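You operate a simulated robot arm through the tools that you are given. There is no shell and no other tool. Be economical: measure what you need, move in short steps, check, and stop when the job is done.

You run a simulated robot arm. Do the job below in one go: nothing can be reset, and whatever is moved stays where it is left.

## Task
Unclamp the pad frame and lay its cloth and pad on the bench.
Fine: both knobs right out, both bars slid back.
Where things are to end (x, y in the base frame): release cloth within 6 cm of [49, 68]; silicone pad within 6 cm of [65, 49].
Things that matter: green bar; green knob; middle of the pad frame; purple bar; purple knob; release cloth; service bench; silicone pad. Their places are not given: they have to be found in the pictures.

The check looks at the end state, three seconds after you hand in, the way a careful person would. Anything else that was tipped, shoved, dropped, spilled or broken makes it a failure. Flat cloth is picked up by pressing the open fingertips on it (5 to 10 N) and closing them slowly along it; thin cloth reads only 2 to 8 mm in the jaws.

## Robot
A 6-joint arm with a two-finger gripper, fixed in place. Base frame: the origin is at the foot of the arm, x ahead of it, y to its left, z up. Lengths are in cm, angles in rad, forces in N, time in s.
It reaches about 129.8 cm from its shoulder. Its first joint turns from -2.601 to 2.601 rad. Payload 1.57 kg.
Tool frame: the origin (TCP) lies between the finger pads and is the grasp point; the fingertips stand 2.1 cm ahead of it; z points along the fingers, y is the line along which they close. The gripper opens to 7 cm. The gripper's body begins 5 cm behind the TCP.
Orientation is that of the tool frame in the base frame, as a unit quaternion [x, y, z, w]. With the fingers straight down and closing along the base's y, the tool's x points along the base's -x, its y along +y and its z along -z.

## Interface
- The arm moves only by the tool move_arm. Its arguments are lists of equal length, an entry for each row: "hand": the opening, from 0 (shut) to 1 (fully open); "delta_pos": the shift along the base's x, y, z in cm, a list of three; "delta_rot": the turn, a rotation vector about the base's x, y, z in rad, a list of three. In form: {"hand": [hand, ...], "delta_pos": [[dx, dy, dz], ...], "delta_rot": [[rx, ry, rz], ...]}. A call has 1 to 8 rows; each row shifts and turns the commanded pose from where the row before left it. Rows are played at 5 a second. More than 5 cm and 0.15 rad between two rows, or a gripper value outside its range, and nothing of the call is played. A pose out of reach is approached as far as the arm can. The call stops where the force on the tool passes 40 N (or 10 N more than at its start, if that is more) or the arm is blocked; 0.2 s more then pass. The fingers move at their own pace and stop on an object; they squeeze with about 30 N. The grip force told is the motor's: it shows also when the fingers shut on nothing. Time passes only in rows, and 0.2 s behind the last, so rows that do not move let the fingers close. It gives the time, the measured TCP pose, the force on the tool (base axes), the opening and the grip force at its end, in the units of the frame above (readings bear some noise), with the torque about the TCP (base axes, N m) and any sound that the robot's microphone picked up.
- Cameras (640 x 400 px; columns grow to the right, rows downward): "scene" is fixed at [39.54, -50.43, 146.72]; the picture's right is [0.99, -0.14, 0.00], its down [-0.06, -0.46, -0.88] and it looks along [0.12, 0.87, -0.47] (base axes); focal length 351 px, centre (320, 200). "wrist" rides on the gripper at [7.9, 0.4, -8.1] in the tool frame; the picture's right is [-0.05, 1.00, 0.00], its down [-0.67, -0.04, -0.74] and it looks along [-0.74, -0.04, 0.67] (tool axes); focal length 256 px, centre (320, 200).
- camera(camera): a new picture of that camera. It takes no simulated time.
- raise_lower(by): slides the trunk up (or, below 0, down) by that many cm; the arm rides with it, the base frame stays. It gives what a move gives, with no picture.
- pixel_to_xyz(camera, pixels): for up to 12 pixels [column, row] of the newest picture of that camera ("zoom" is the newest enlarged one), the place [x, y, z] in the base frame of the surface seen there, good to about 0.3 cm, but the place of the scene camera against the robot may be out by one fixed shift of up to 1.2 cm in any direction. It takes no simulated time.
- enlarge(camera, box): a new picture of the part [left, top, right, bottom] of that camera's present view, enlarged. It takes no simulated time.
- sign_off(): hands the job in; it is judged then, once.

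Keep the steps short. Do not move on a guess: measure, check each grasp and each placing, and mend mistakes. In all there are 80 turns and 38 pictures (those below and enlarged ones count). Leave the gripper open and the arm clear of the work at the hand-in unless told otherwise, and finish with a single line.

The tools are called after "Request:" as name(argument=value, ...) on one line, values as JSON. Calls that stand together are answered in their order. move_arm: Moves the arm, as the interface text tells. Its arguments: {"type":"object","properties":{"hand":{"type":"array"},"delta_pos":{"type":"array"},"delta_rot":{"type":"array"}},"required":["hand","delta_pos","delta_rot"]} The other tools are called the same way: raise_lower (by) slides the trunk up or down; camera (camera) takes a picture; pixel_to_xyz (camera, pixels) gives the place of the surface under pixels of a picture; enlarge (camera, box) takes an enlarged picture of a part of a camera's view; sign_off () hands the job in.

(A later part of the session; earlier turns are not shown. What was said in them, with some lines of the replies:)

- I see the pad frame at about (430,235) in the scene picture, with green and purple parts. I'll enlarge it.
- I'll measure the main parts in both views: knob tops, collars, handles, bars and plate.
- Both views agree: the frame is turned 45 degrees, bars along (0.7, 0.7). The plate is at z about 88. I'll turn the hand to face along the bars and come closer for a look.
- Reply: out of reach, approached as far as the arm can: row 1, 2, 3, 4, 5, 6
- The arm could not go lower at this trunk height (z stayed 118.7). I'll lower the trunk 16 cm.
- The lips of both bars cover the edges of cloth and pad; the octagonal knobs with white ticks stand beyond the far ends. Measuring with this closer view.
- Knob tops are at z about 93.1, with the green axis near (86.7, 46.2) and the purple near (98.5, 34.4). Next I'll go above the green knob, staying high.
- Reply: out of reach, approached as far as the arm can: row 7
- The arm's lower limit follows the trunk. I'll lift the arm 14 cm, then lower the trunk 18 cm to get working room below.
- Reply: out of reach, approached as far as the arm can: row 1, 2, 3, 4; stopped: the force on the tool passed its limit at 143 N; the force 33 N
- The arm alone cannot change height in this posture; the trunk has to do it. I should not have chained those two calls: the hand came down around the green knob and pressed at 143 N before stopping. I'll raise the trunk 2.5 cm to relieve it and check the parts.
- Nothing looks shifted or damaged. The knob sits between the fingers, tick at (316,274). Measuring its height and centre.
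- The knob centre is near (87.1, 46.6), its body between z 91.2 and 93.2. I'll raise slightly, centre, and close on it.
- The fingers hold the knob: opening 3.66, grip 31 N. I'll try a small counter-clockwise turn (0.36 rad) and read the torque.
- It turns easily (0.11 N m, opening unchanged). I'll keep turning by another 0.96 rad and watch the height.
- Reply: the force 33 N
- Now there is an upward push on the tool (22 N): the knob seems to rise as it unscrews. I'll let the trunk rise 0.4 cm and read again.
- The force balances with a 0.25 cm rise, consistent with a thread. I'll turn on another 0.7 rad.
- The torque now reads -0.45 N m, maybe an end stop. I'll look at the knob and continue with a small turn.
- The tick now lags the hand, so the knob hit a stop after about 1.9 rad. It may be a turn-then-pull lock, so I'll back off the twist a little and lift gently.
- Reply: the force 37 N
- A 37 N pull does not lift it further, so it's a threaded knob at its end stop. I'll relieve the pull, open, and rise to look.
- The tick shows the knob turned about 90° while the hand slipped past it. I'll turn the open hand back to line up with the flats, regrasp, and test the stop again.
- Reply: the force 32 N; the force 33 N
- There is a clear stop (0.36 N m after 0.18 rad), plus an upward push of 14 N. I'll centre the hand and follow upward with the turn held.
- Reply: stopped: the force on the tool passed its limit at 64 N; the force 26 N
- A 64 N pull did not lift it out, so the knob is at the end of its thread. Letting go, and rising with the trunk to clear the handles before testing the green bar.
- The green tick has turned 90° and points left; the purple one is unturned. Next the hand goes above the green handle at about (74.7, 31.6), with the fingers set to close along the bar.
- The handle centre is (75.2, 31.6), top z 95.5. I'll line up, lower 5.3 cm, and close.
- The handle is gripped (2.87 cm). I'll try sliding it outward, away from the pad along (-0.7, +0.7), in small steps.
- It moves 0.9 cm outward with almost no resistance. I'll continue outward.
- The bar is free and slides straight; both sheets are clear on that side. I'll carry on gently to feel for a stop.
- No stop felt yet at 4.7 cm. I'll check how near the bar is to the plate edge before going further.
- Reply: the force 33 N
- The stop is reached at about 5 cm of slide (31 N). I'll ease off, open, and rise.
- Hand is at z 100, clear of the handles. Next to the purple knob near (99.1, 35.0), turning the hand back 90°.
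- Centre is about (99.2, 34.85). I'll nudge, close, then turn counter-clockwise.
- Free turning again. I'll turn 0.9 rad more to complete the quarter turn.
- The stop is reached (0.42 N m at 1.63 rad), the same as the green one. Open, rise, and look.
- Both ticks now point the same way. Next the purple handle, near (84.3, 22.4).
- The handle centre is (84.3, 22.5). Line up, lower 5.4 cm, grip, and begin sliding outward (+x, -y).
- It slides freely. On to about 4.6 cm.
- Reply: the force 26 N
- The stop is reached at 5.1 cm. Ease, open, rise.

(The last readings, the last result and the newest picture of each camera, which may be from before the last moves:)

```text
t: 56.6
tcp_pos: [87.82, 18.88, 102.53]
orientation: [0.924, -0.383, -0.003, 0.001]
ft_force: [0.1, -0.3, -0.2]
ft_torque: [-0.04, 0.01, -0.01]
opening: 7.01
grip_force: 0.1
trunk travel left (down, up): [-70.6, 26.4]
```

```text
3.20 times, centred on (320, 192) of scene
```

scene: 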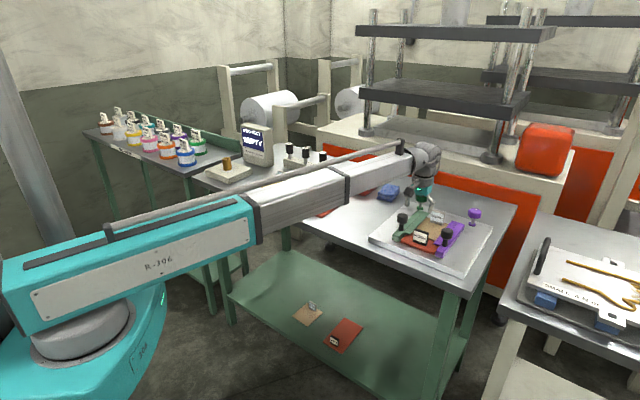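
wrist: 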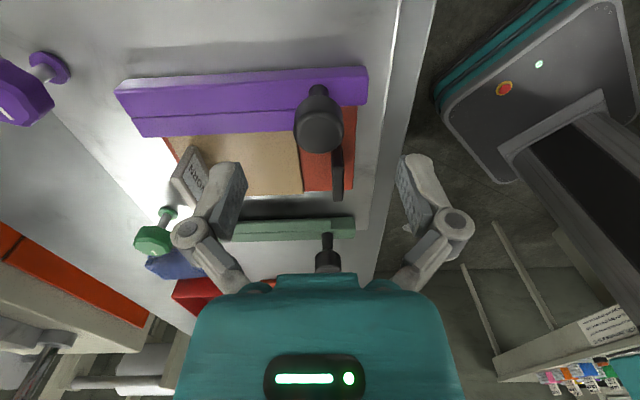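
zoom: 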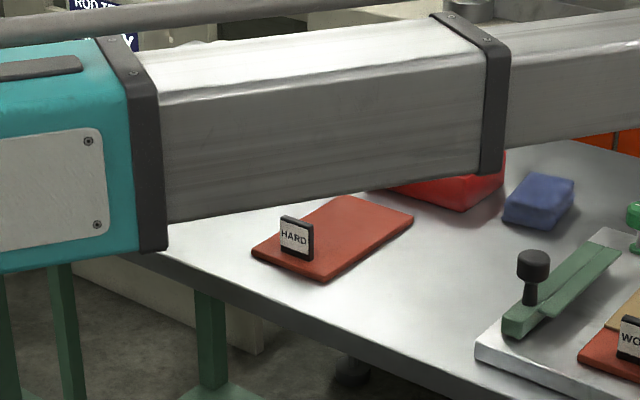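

Both bars are back. Cloth tag (grey) is at the far edge, pad tag (black) at the near edge; a "HARD" pad already lies on the bench, so I'll note its place. The hand goes above the cloth tag next.

Request:
pixel_to_xyz(camera="zoom", pixels=[[255, 250], [347, 197], [411, 218], [322, 279], [300, 225], [478, 360], [540, 225], [450, 205], [505, 215], [394, 192]])

Request:
move_arm(hand=[1, 1, 1, 1, 1], delta_pos=[[-0.2, 4.03, 0], [-0.2, 4.03, 0], [-0.2, 4.03, 0], [-0.2, 4.03, 0], [0, 0, 0]], delta_rot=[[0, 0, 0], [0, 0, 0], [0, 0, 0], [0, 0, 0], [0, 0, 0]])

Request:
camera(camera="wrist")

```text
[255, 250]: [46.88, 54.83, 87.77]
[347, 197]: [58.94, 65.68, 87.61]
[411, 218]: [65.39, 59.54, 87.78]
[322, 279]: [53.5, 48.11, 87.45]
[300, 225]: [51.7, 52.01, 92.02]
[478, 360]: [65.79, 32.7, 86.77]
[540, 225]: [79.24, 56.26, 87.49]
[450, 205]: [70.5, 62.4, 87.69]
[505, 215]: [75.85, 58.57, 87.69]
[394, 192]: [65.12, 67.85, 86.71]
```

```text
t: 57.8
tcp_pos: [87.14, 35.04, 102.39]
orientation: [0.923, -0.385, -0.005, 0.0]
ft_force: [0.0, 0.4, 0.8]
ft_torque: [0.02, -0.04, 0.02]
opening: 7.0
grip_force: 0.0
out of reach, approached as far as the arm can: row 2
trunk travel left (down, up): [-70.6, 26.4]
```

```text
13 pictures are left
```

wrist: 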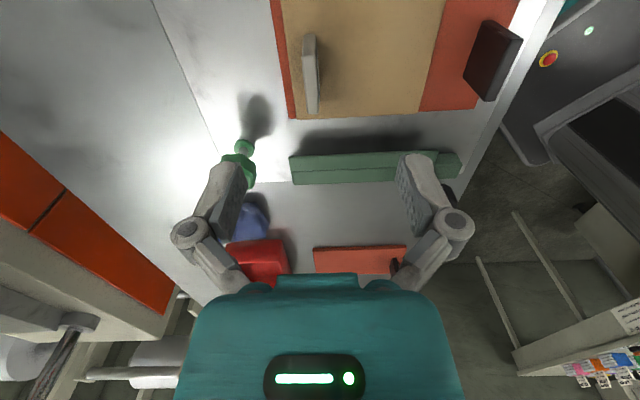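

The tag is a small upright plate, column 310. Measuring tags, cloth and pad edges.

Request:
pixel_to_xyz(camera="wrist", pixels=[[309, 36], [312, 112], [318, 75], [296, 117], [421, 112], [290, 5], [441, 5], [276, 2], [476, 106], [290, 118], [480, 55], [498, 25]])

Request:
enlarge(camera="wrist", box=[240, 0, 560, 200])

```text
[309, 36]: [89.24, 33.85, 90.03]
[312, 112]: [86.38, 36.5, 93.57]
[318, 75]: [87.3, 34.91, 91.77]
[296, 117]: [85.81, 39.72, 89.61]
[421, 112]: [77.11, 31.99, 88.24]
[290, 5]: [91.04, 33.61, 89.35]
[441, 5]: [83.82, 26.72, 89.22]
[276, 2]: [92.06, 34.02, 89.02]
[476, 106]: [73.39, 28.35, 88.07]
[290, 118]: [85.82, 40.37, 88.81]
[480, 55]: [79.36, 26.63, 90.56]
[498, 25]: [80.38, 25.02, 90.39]
```

```text
2.00 times, centred on (400, 100) of wrist
```

zoom: 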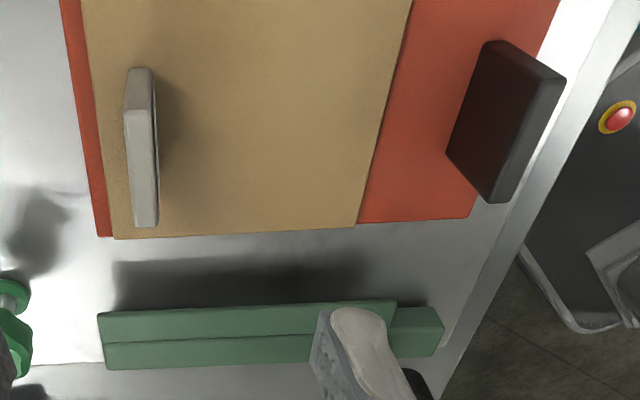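

Tag centre is about (87.6, 35.15), z 89.5 to 93.5, about 0.8 cm thick along the bar direction. I'll line up, lower to TCP z 92, and close on the tag.

Request:
move_arm(hand=[1, 1], delta_pos=[[0.45, 0.1, 0], [0, 0, 0]], delta_rot=[[0, 0, 0], [0, 0, 0]])

Request:
raise_lower(by=-10.4)

Request:
move_arm(hand=[0.5, 0.3, 0.2, 0, 0, 0, 0], delta_pos=[[0, 0, 0], [0, 0, 0], [0, 0, 0], [0, 0, 0], [0, 0, 0], [0, 0, 0], [0, 0, 0]], delta_rot=[[0, 0, 0], [0, 0, 0], [0, 0, 0], [0, 0, 0], [0, 0, 0], [0, 0, 0], [0, 0, 0]])

```text
t: 58.4
tcp_pos: [87.36, 35.19, 102.51]
orientation: [0.924, -0.383, -0.004, 0.0]
ft_force: [0.1, 0.6, -0.6]
ft_torque: [-0.02, 0.0, -0.02]
opening: 7.0
grip_force: 0.1
trunk travel left (down, up): [-70.6, 26.4]
```

```text
t: 59.8
tcp_pos: [87.41, 35.13, 92.13]
orientation: [0.924, -0.383, -0.004, 0.0]
ft_force: [-0.1, -0.4, -0.9]
ft_torque: [0.01, 0.01, -0.03]
opening: 7.01
grip_force: 0.0
trunk travel left (down, up): [-60.2, 36.8]
```

```text
t: 61.4
tcp_pos: [87.5, 35.17, 92.13]
orientation: [0.923, -0.385, -0.003, 0.001]
ft_force: [0.5, -0.2, -0.3]
ft_torque: [0.02, -0.05, 0.0]
opening: 0.8
grip_force: 30.4
trunk travel left (down, up): [-60.2, 36.8]
```

Tag gripped at 0.8 cm. I'll lift 3 cm and look whether the cloth comes with it.

Request:
raise_lower(by=3)

Request:
enlarge(camera="scene", box=[360, 170, 520, 270])

```text
t: 62.1
tcp_pos: [87.41, 35.13, 95.07]
orientation: [0.924, -0.383, -0.004, 0.0]
ft_force: [-0.5, -0.1, -1.0]
ft_torque: [0.03, 0.02, -0.02]
opening: 0.81
grip_force: 30.1
trunk travel left (down, up): [-63.2, 33.8]
```

```text
4.00 times, centred on (440, 220) of scene
```

zoom: 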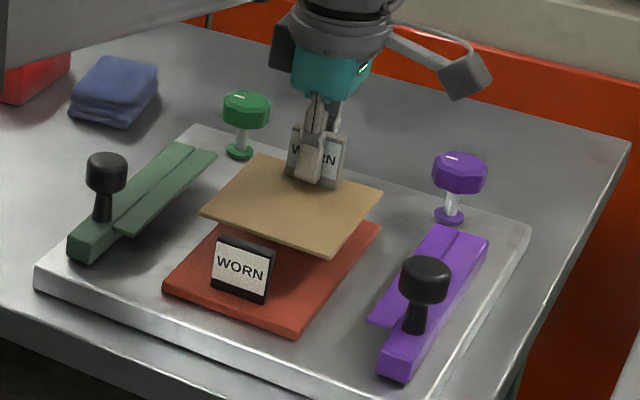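

The cloth is a stiff sheet and came up flat with its tag. I'll raise it 6 cm more for clearance over the handles, then carry it toward the target.

Request:
raise_lower(by=6)

Request:
move_arm(hand=[0, 0, 0, 0, 0, 0, 0, 0], delta_pos=[[-2.2, 2.2, 0], [-2.2, 2.2, 0], [-2.2, 2.2, 0], [-2.2, 2.2, 0], [-2.2, 2.2, 0], [-2.2, 2.2, 0], [-2.2, 2.2, 0], [-2.2, 2.2, 0]], delta_rot=[[0, 0, 0], [0, 0, 0], [0, 0, 0], [0, 0, 0], [0, 0, 0], [0, 0, 0], [0, 0, 0], [0, 0, 0]])

```text
t: 63.1
tcp_pos: [87.57, 35.19, 101.17]
orientation: [0.923, -0.384, -0.004, 0.0]
ft_force: [-0.4, 0.9, -0.1]
ft_torque: [0.0, 0.0, -0.01]
opening: 0.79
grip_force: 29.6
trunk travel left (down, up): [-69.2, 27.8]
```

```text
t: 64.9
tcp_pos: [69.94, 52.75, 101.05]
orientation: [0.924, -0.383, -0.004, 0.0]
ft_force: [-0.4, 0.5, -0.4]
ft_torque: [-0.02, -0.01, 0.04]
opening: 0.78
grip_force: 30.4
trunk travel left (down, up): [-69.2, 27.8]
```

Still held (0.78 cm). Second half of the carry, to about (51.9, 70.3).

Request:
move_arm(hand=[0, 0, 0, 0, 0, 0, 0, 0], delta_pos=[[-2.57, 2.5, 0], [-2.57, 2.5, 0], [-2.57, 2.5, 0], [-2.57, 2.5, 0], [-2.57, 2.5, 0], [-2.57, 2.5, 0], [-2.57, 2.5, 0], [0, 0, 0]], delta_rot=[[0, 0, 0], [0, 0, 0], [0, 0, 0], [0, 0, 0], [0, 0, 0], [0, 0, 0], [0, 0, 0], [0, 0, 0]])

Request:
camera(camera="scene")

Request:
camera(camera="wrist")

```text
t: 66.7
tcp_pos: [52.0, 70.28, 100.95]
orientation: [0.923, -0.384, -0.004, 0.0]
ft_force: [0.3, -0.5, 0.1]
ft_torque: [-0.05, 0.02, -0.01]
opening: 0.76
grip_force: 29.7
trunk travel left (down, up): [-69.2, 27.8]
```

```text
10 pictures are left
```

scene: 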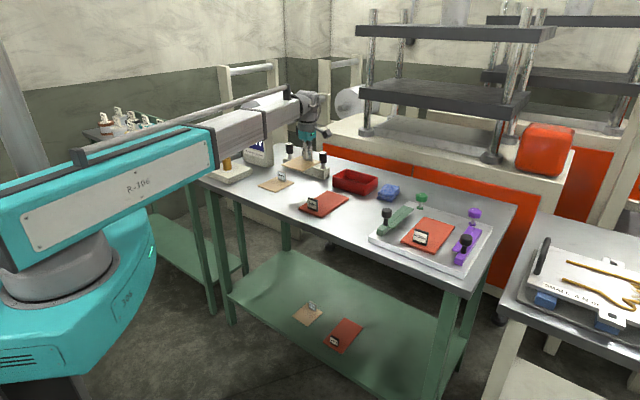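

```text
9 pictures are left
```

wrist: 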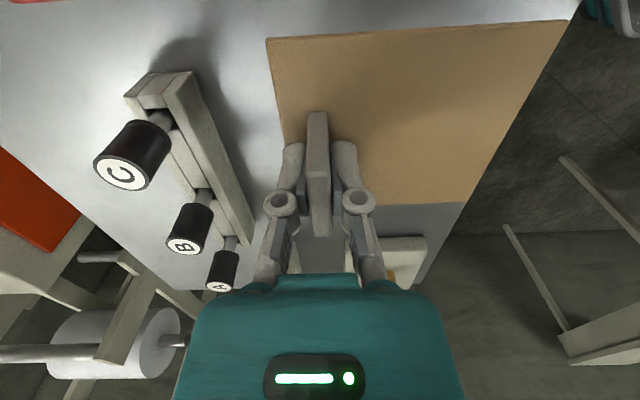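

The cloth is held level. I'll check the clearances: peg block, existing cloth at (276,185), HARD pad, and the held sheet's edges.

Request:
pixel_to_xyz(camera="scene", pixels=[[276, 188], [293, 182], [281, 192], [259, 184], [300, 207], [328, 192], [323, 156], [328, 176], [288, 168], [290, 147], [354, 218], [282, 176]])

Request:
pixel_to_xyz(camera="wrist", pixels=[[268, 42], [560, 25], [465, 198], [420, 110], [320, 115], [130, 160], [190, 235], [225, 190], [160, 95], [330, 22], [440, 28]])

```text
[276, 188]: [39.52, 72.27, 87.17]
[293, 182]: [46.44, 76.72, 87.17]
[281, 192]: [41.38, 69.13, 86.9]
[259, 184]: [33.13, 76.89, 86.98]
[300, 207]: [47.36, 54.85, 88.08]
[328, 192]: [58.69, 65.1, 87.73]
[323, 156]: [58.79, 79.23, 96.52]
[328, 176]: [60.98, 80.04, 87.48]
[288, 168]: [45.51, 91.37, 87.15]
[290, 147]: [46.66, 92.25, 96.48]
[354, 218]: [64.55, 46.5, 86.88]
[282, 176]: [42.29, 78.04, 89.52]
```

```text
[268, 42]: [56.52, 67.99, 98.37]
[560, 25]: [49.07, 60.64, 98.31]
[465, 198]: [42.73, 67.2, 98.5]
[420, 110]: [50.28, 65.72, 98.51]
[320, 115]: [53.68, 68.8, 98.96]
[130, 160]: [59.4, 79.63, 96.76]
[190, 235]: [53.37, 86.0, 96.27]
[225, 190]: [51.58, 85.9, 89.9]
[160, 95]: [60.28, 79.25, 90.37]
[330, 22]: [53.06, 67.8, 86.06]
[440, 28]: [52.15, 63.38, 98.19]
```

The held sheet's centre is (49.6, 67.5), with 3 cm gaps to its neighbours. The bench is at z 86, so the sheet touches at TCP about 88.9. Lowering 11.6 first.

Request:
raise_lower(by=-11.6)

Request:
raise_lower(by=-0.4)

```text
t: 68.2
tcp_pos: [51.95, 70.16, 89.46]
orientation: [0.924, -0.383, -0.004, 0.0]
ft_force: [-0.6, -0.6, -0.9]
ft_torque: [0.01, -0.02, -0.01]
opening: 0.77
grip_force: 30.0
trunk travel left (down, up): [-57.6, 39.4]
```

```text
t: 68.7
tcp_pos: [51.96, 70.14, 89.1]
orientation: [0.924, -0.383, -0.003, -0.001]
ft_force: [-0.4, -0.4, 0.0]
ft_torque: [-0.01, -0.01, -0.02]
opening: 0.79
grip_force: 29.5
trunk travel left (down, up): [-57.2, 39.8]
```

No contact at TCP 89.1; another small step down.

Request:
raise_lower(by=-0.25)

```text
t: 69.2
tcp_pos: [52.01, 70.09, 89.03]
orientation: [0.924, -0.383, -0.004, 0.0]
ft_force: [3.0, 3.8, 17.2]
ft_torque: [0.07, -0.08, 0.0]
opening: 0.8
grip_force: 30.3
trunk travel left (down, up): [-57.0, 40.0]
```

Contact at 17 N. Open slowly and rise.

Request:
move_arm(hand=[0.15, 0.3, 0.6, 1, 1], delta_pos=[[0, 0, 0], [0, 0, 0], [0, 0, 0], [0, 0, 0], [0, 0, 0]], delta_rot=[[0, 0, 0], [0, 0, 0], [0, 0, 0], [0, 0, 0], [0, 0, 0]])

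Request:
raise_lower(by=13)

Request:
enlarge(camera="scene", box=[240, 140, 400, 240])

```text
t: 70.4
tcp_pos: [52.16, 70.28, 88.81]
orientation: [0.923, -0.384, -0.004, 0.001]
ft_force: [0.4, 0.5, 0.0]
ft_torque: [0.01, -0.01, 0.04]
opening: 7.01
grip_force: 0.0
trunk travel left (down, up): [-57.0, 40.0]
```

```text
t: 72.0
tcp_pos: [52.2, 70.14, 101.88]
orientation: [0.924, -0.383, -0.003, 0.0]
ft_force: [0.1, 0.6, 0.3]
ft_torque: [-0.01, 0.01, 0.0]
opening: 7.0
grip_force: 0.2
trunk travel left (down, up): [-70.0, 27.0]
```

```text
4.00 times, centred on (320, 190) of scene
```

zoom: 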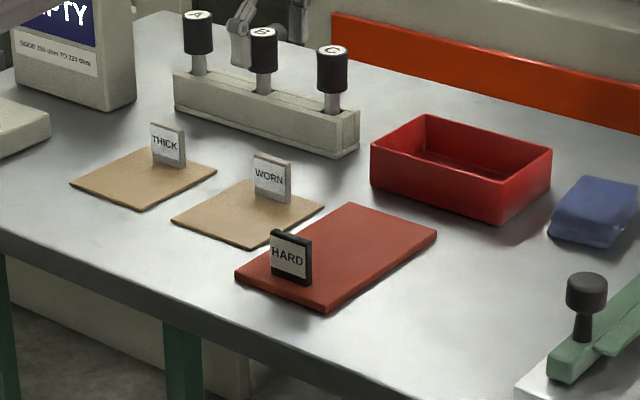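

The worn cloth lies flat between its neighbours. Now back to the pad tag near (78.7, 26.4).

Request:
move_arm(hand=[1, 1, 1, 1, 1, 1, 1, 1], delta_pos=[[2.41, -3.97, 0], [2.41, -3.97, 0], [2.41, -3.97, 0], [2.41, -3.97, 0], [2.41, -3.97, 0], [2.41, -3.97, 0], [2.41, -3.97, 0], [2.41, -3.97, 0]], delta_rot=[[0, 0, 0], [0, 0, 0], [0, 0, 0], [0, 0, 0], [0, 0, 0], [0, 0, 0], [0, 0, 0], [0, 0, 0]])

Request:
move_arm(hand=[1, 1, 1, 1], delta_pos=[[2.41, -3.97, 0], [2.41, -3.97, 0], [2.41, -3.97, 0], [0, 0, 0]], delta_rot=[[0, 0, 0], [0, 0, 0], [0, 0, 0], [0, 0, 0]])

Request:
camera(camera="wrist")

```text
t: 73.8
tcp_pos: [71.46, 38.35, 101.88]
orientation: [0.923, -0.384, -0.004, 0.0]
ft_force: [0.4, 0.1, 0.2]
ft_torque: [0.01, -0.02, -0.06]
opening: 7.0
grip_force: 0.1
trunk travel left (down, up): [-70.0, 27.0]
```

```text
t: 74.8
tcp_pos: [78.9, 26.51, 101.84]
orientation: [0.923, -0.384, -0.004, 0.001]
ft_force: [0.2, -0.7, -0.2]
ft_torque: [0.0, 0.01, 0.02]
opening: 6.99
grip_force: 0.1
trunk travel left (down, up): [-70.0, 27.0]
```

```text
7 pictures are left
```

wrist: 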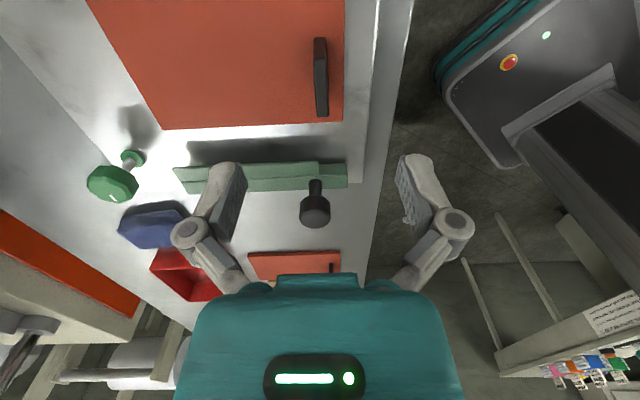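

Request:
pixel_to_xyz(camera="wrist", pixels=[[321, 100], [320, 42], [325, 113], [321, 70], [162, 127], [342, 122], [250, 60], [318, 112]])

```text
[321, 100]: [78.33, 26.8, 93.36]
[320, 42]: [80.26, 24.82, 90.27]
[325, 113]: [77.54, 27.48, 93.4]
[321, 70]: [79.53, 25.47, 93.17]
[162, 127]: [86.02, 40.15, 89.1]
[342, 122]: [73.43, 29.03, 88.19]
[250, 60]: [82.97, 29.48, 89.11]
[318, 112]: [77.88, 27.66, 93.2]
```

Tag centre is (78.9, 26.2); pad top at z 89.1. Nudge, lower 10 cm, close.

Request:
move_arm(hand=[1, 1], delta_pos=[[0, -0.3, 0], [0, 0, 0]], delta_rot=[[0, 0, 0], [0, 0, 0]])

Request:
raise_lower(by=-10)

Request:
move_arm(hand=[0.5, 0.3, 0.2, 0, 0, 0, 0], delta_pos=[[0, 0, 0], [0, 0, 0], [0, 0, 0], [0, 0, 0], [0, 0, 0], [0, 0, 0], [0, 0, 0]], delta_rot=[[0, 0, 0], [0, 0, 0], [0, 0, 0], [0, 0, 0], [0, 0, 0], [0, 0, 0], [0, 0, 0]])

```text
t: 75.4
tcp_pos: [78.73, 26.21, 101.94]
orientation: [0.923, -0.384, -0.004, 0.0]
ft_force: [-0.9, 0.4, 0.5]
ft_torque: [0.01, 0.06, 0.03]
opening: 6.98
grip_force: 0.0
trunk travel left (down, up): [-70.0, 27.0]
```

```text
t: 76.7
tcp_pos: [78.76, 26.17, 91.8]
orientation: [0.924, -0.383, -0.004, 0.0]
ft_force: [1.3, 0.1, 0.4]
ft_torque: [-0.03, 0.0, 0.0]
opening: 7.0
grip_force: 0.1
trunk travel left (down, up): [-60.0, 37.0]
```

```text
t: 78.3
tcp_pos: [78.64, 26.17, 91.77]
orientation: [0.924, -0.384, -0.004, 0.0]
ft_force: [0.4, 0.4, 1.6]
ft_torque: [0.09, 0.03, 0.02]
opening: 0.85
grip_force: 30.1
trunk travel left (down, up): [-60.0, 37.0]
```

Gripped at 0.85 cm. Lift 3 cm and look.

Request:
raise_lower(by=3)

Request:
enlarge(camera="scene", box=[340, 170, 500, 270])

```text
t: 79.1
tcp_pos: [78.69, 26.22, 94.76]
orientation: [0.924, -0.383, -0.004, 0.001]
ft_force: [0.0, -0.3, -2.4]
ft_torque: [-0.06, 0.13, 0.0]
opening: 0.85
grip_force: 29.8
trunk travel left (down, up): [-63.0, 34.0]
```

```text
4.00 times, centred on (420, 220) of scene
```

zoom: 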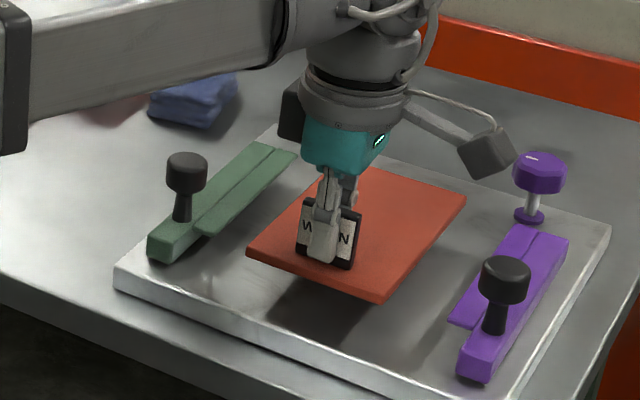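

The pad came up flat. Raise 7 cm more, then carry it 25.7 cm straight sideways toward centre (65, 49).

Request:
raise_lower(by=7)

Request:
move_arm(hand=[0, 0, 0, 0, 0, 0, 0, 0], delta_pos=[[-2.6, 2.6, 0], [-2.6, 2.6, 0], [-2.6, 2.6, 0], [-2.6, 2.6, 0], [-2.6, 2.6, 0], [-2.6, 2.6, 0], [-2.6, 2.6, 0], [0, 0, 0]], delta_rot=[[0, 0, 0], [0, 0, 0], [0, 0, 0], [0, 0, 0], [0, 0, 0], [0, 0, 0], [0, 0, 0], [0, 0, 0]])

Request:
camera(camera="wrist")

```text
t: 80.2
tcp_pos: [78.86, 26.24, 101.8]
orientation: [0.924, -0.383, -0.004, 0.0]
ft_force: [-0.1, 0.0, -1.6]
ft_torque: [-0.1, 0.11, 0.02]
opening: 0.87
grip_force: 29.8
trunk travel left (down, up): [-70.0, 27.0]
```

```text
t: 82.0
tcp_pos: [60.61, 44.31, 101.71]
orientation: [0.923, -0.384, -0.004, -0.001]
ft_force: [0.2, 0.3, -1.9]
ft_torque: [-0.12, 0.08, 0.01]
opening: 0.87
grip_force: 30.0
trunk travel left (down, up): [-70.0, 27.0]
```

```text
5 pictures are left
```

wrist: 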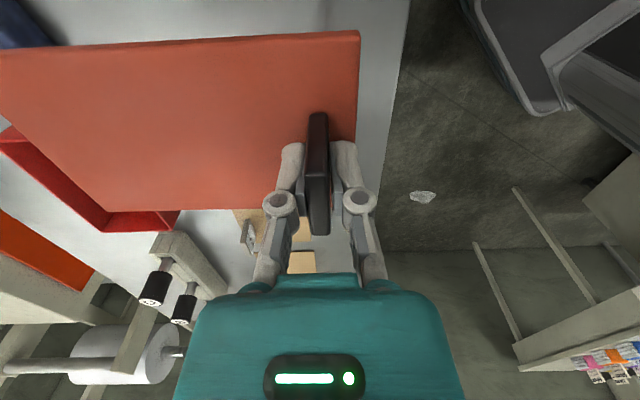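

Request:
pixel_to_xyz(camera="wrist", pixels=[[357, 33], [2, 55], [110, 208], [356, 135], [376, 130], [30, 12], [50, 25], [388, 60]])

```text
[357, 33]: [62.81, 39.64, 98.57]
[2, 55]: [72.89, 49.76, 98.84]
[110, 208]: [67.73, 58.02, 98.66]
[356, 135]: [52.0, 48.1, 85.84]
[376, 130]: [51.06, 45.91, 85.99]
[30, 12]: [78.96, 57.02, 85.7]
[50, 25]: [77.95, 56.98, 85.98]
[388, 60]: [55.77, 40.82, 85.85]
```

The held pad's centre is (65.1, 48.7), with gaps of about 2.5 cm to the HARD pad and more to the rest. It should touch at TCP about 89.7. Lowering 11.6.

Request:
raise_lower(by=-11.6)

Request:
raise_lower(by=-0.3)

Request:
raise_lower(by=-0.15)

```text
t: 83.4
tcp_pos: [60.62, 44.18, 90.26]
orientation: [0.923, -0.384, -0.004, 0.0]
ft_force: [0.2, 1.1, -1.7]
ft_torque: [-0.08, 0.06, 0.0]
opening: 0.86
grip_force: 29.7
trunk travel left (down, up): [-58.4, 38.6]
```

```text
t: 84.0
tcp_pos: [60.61, 44.29, 89.91]
orientation: [0.924, -0.383, -0.004, 0.0]
ft_force: [-0.4, -0.3, 0.1]
ft_torque: [0.0, 0.04, 0.01]
opening: 0.85
grip_force: 30.0
trunk travel left (down, up): [-58.1, 38.9]
```

```text
t: 84.5
tcp_pos: [60.53, 44.24, 89.75]
orientation: [0.924, -0.383, -0.004, 0.0]
ft_force: [0.7, -0.8, -1.1]
ft_torque: [-0.02, 0.06, -0.01]
opening: 0.88
grip_force: 30.3
trunk travel left (down, up): [-57.9, 39.1]
```

Nearly there (the sheet's weight is easing). A further 0.2 cm.

Request:
raise_lower(by=-0.2)

```text
t: 85.0
tcp_pos: [60.62, 44.23, 89.66]
orientation: [0.923, -0.384, -0.004, 0.0]
ft_force: [1.3, 1.5, 8.9]
ft_torque: [0.04, 0.03, 0.01]
opening: 0.86
grip_force: 30.3
trunk travel left (down, up): [-57.7, 39.3]
```

Contact at 9 N. Open slowly and rise clear.

Request:
move_arm(hand=[0.15, 0.3, 0.6, 1, 1], delta_pos=[[0, 0, 0], [0, 0, 0], [0, 0, 0], [0, 0, 0], [0, 0, 0]], delta_rot=[[0, 0, 0], [0, 0, 0], [0, 0, 0], [0, 0, 0], [0, 0, 0]])

Request:
raise_lower(by=20)

Request:
camera(camera="scene")

Request:
enlarge(camera="scene", box=[300, 150, 500, 275])

```text
t: 86.2
tcp_pos: [60.61, 44.33, 89.54]
orientation: [0.923, -0.384, -0.004, 0.0]
ft_force: [-0.5, 0.0, 0.5]
ft_torque: [-0.02, -0.02, 0.01]
opening: 7.0
grip_force: 0.0
trunk travel left (down, up): [-57.7, 39.3]
```

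```text
t: 88.3
tcp_pos: [60.63, 44.28, 109.54]
orientation: [0.923, -0.384, -0.004, 0.0]
ft_force: [0.0, -0.2, 0.0]
ft_torque: [0.0, 0.01, -0.01]
opening: 7.0
grip_force: 0.0
trunk travel left (down, up): [-77.7, 19.3]
```

```text
4 pictures are left
```

scene: 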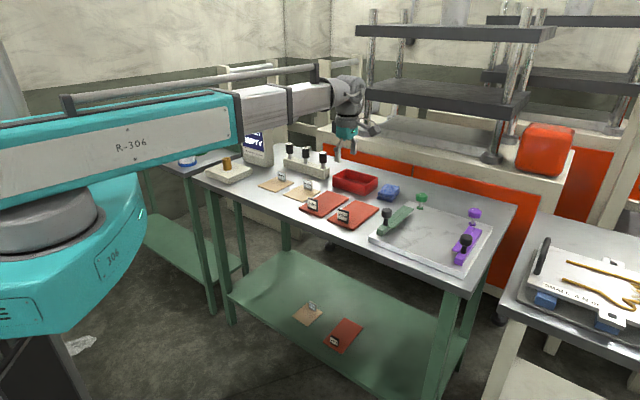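

```text
3.20 times, centred on (400, 212) of scene
```

zoom: 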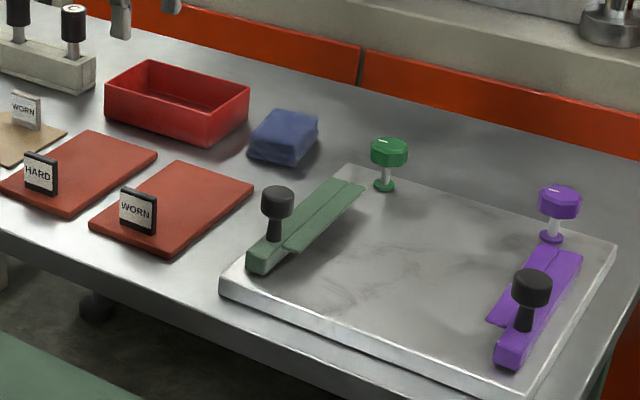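

Both sheets lie flat on the bench, both bars are back at their stops, and both knobs are turned to their stops. The hand is open at z 109.5, clear of everything. Handing in.

Request:
sign_off()

```text
The job is handed in.
```

The job is handed in: both knobs are turned out to their stops, both bars are slid back to theirs, and the cloth (about (49.6, 67.5)) and pad (about (65.1, 48.7)) lie flat on the bench; an early trunk move pressed the hand down by the green knob at 143 N, with no damage visible afterwards.
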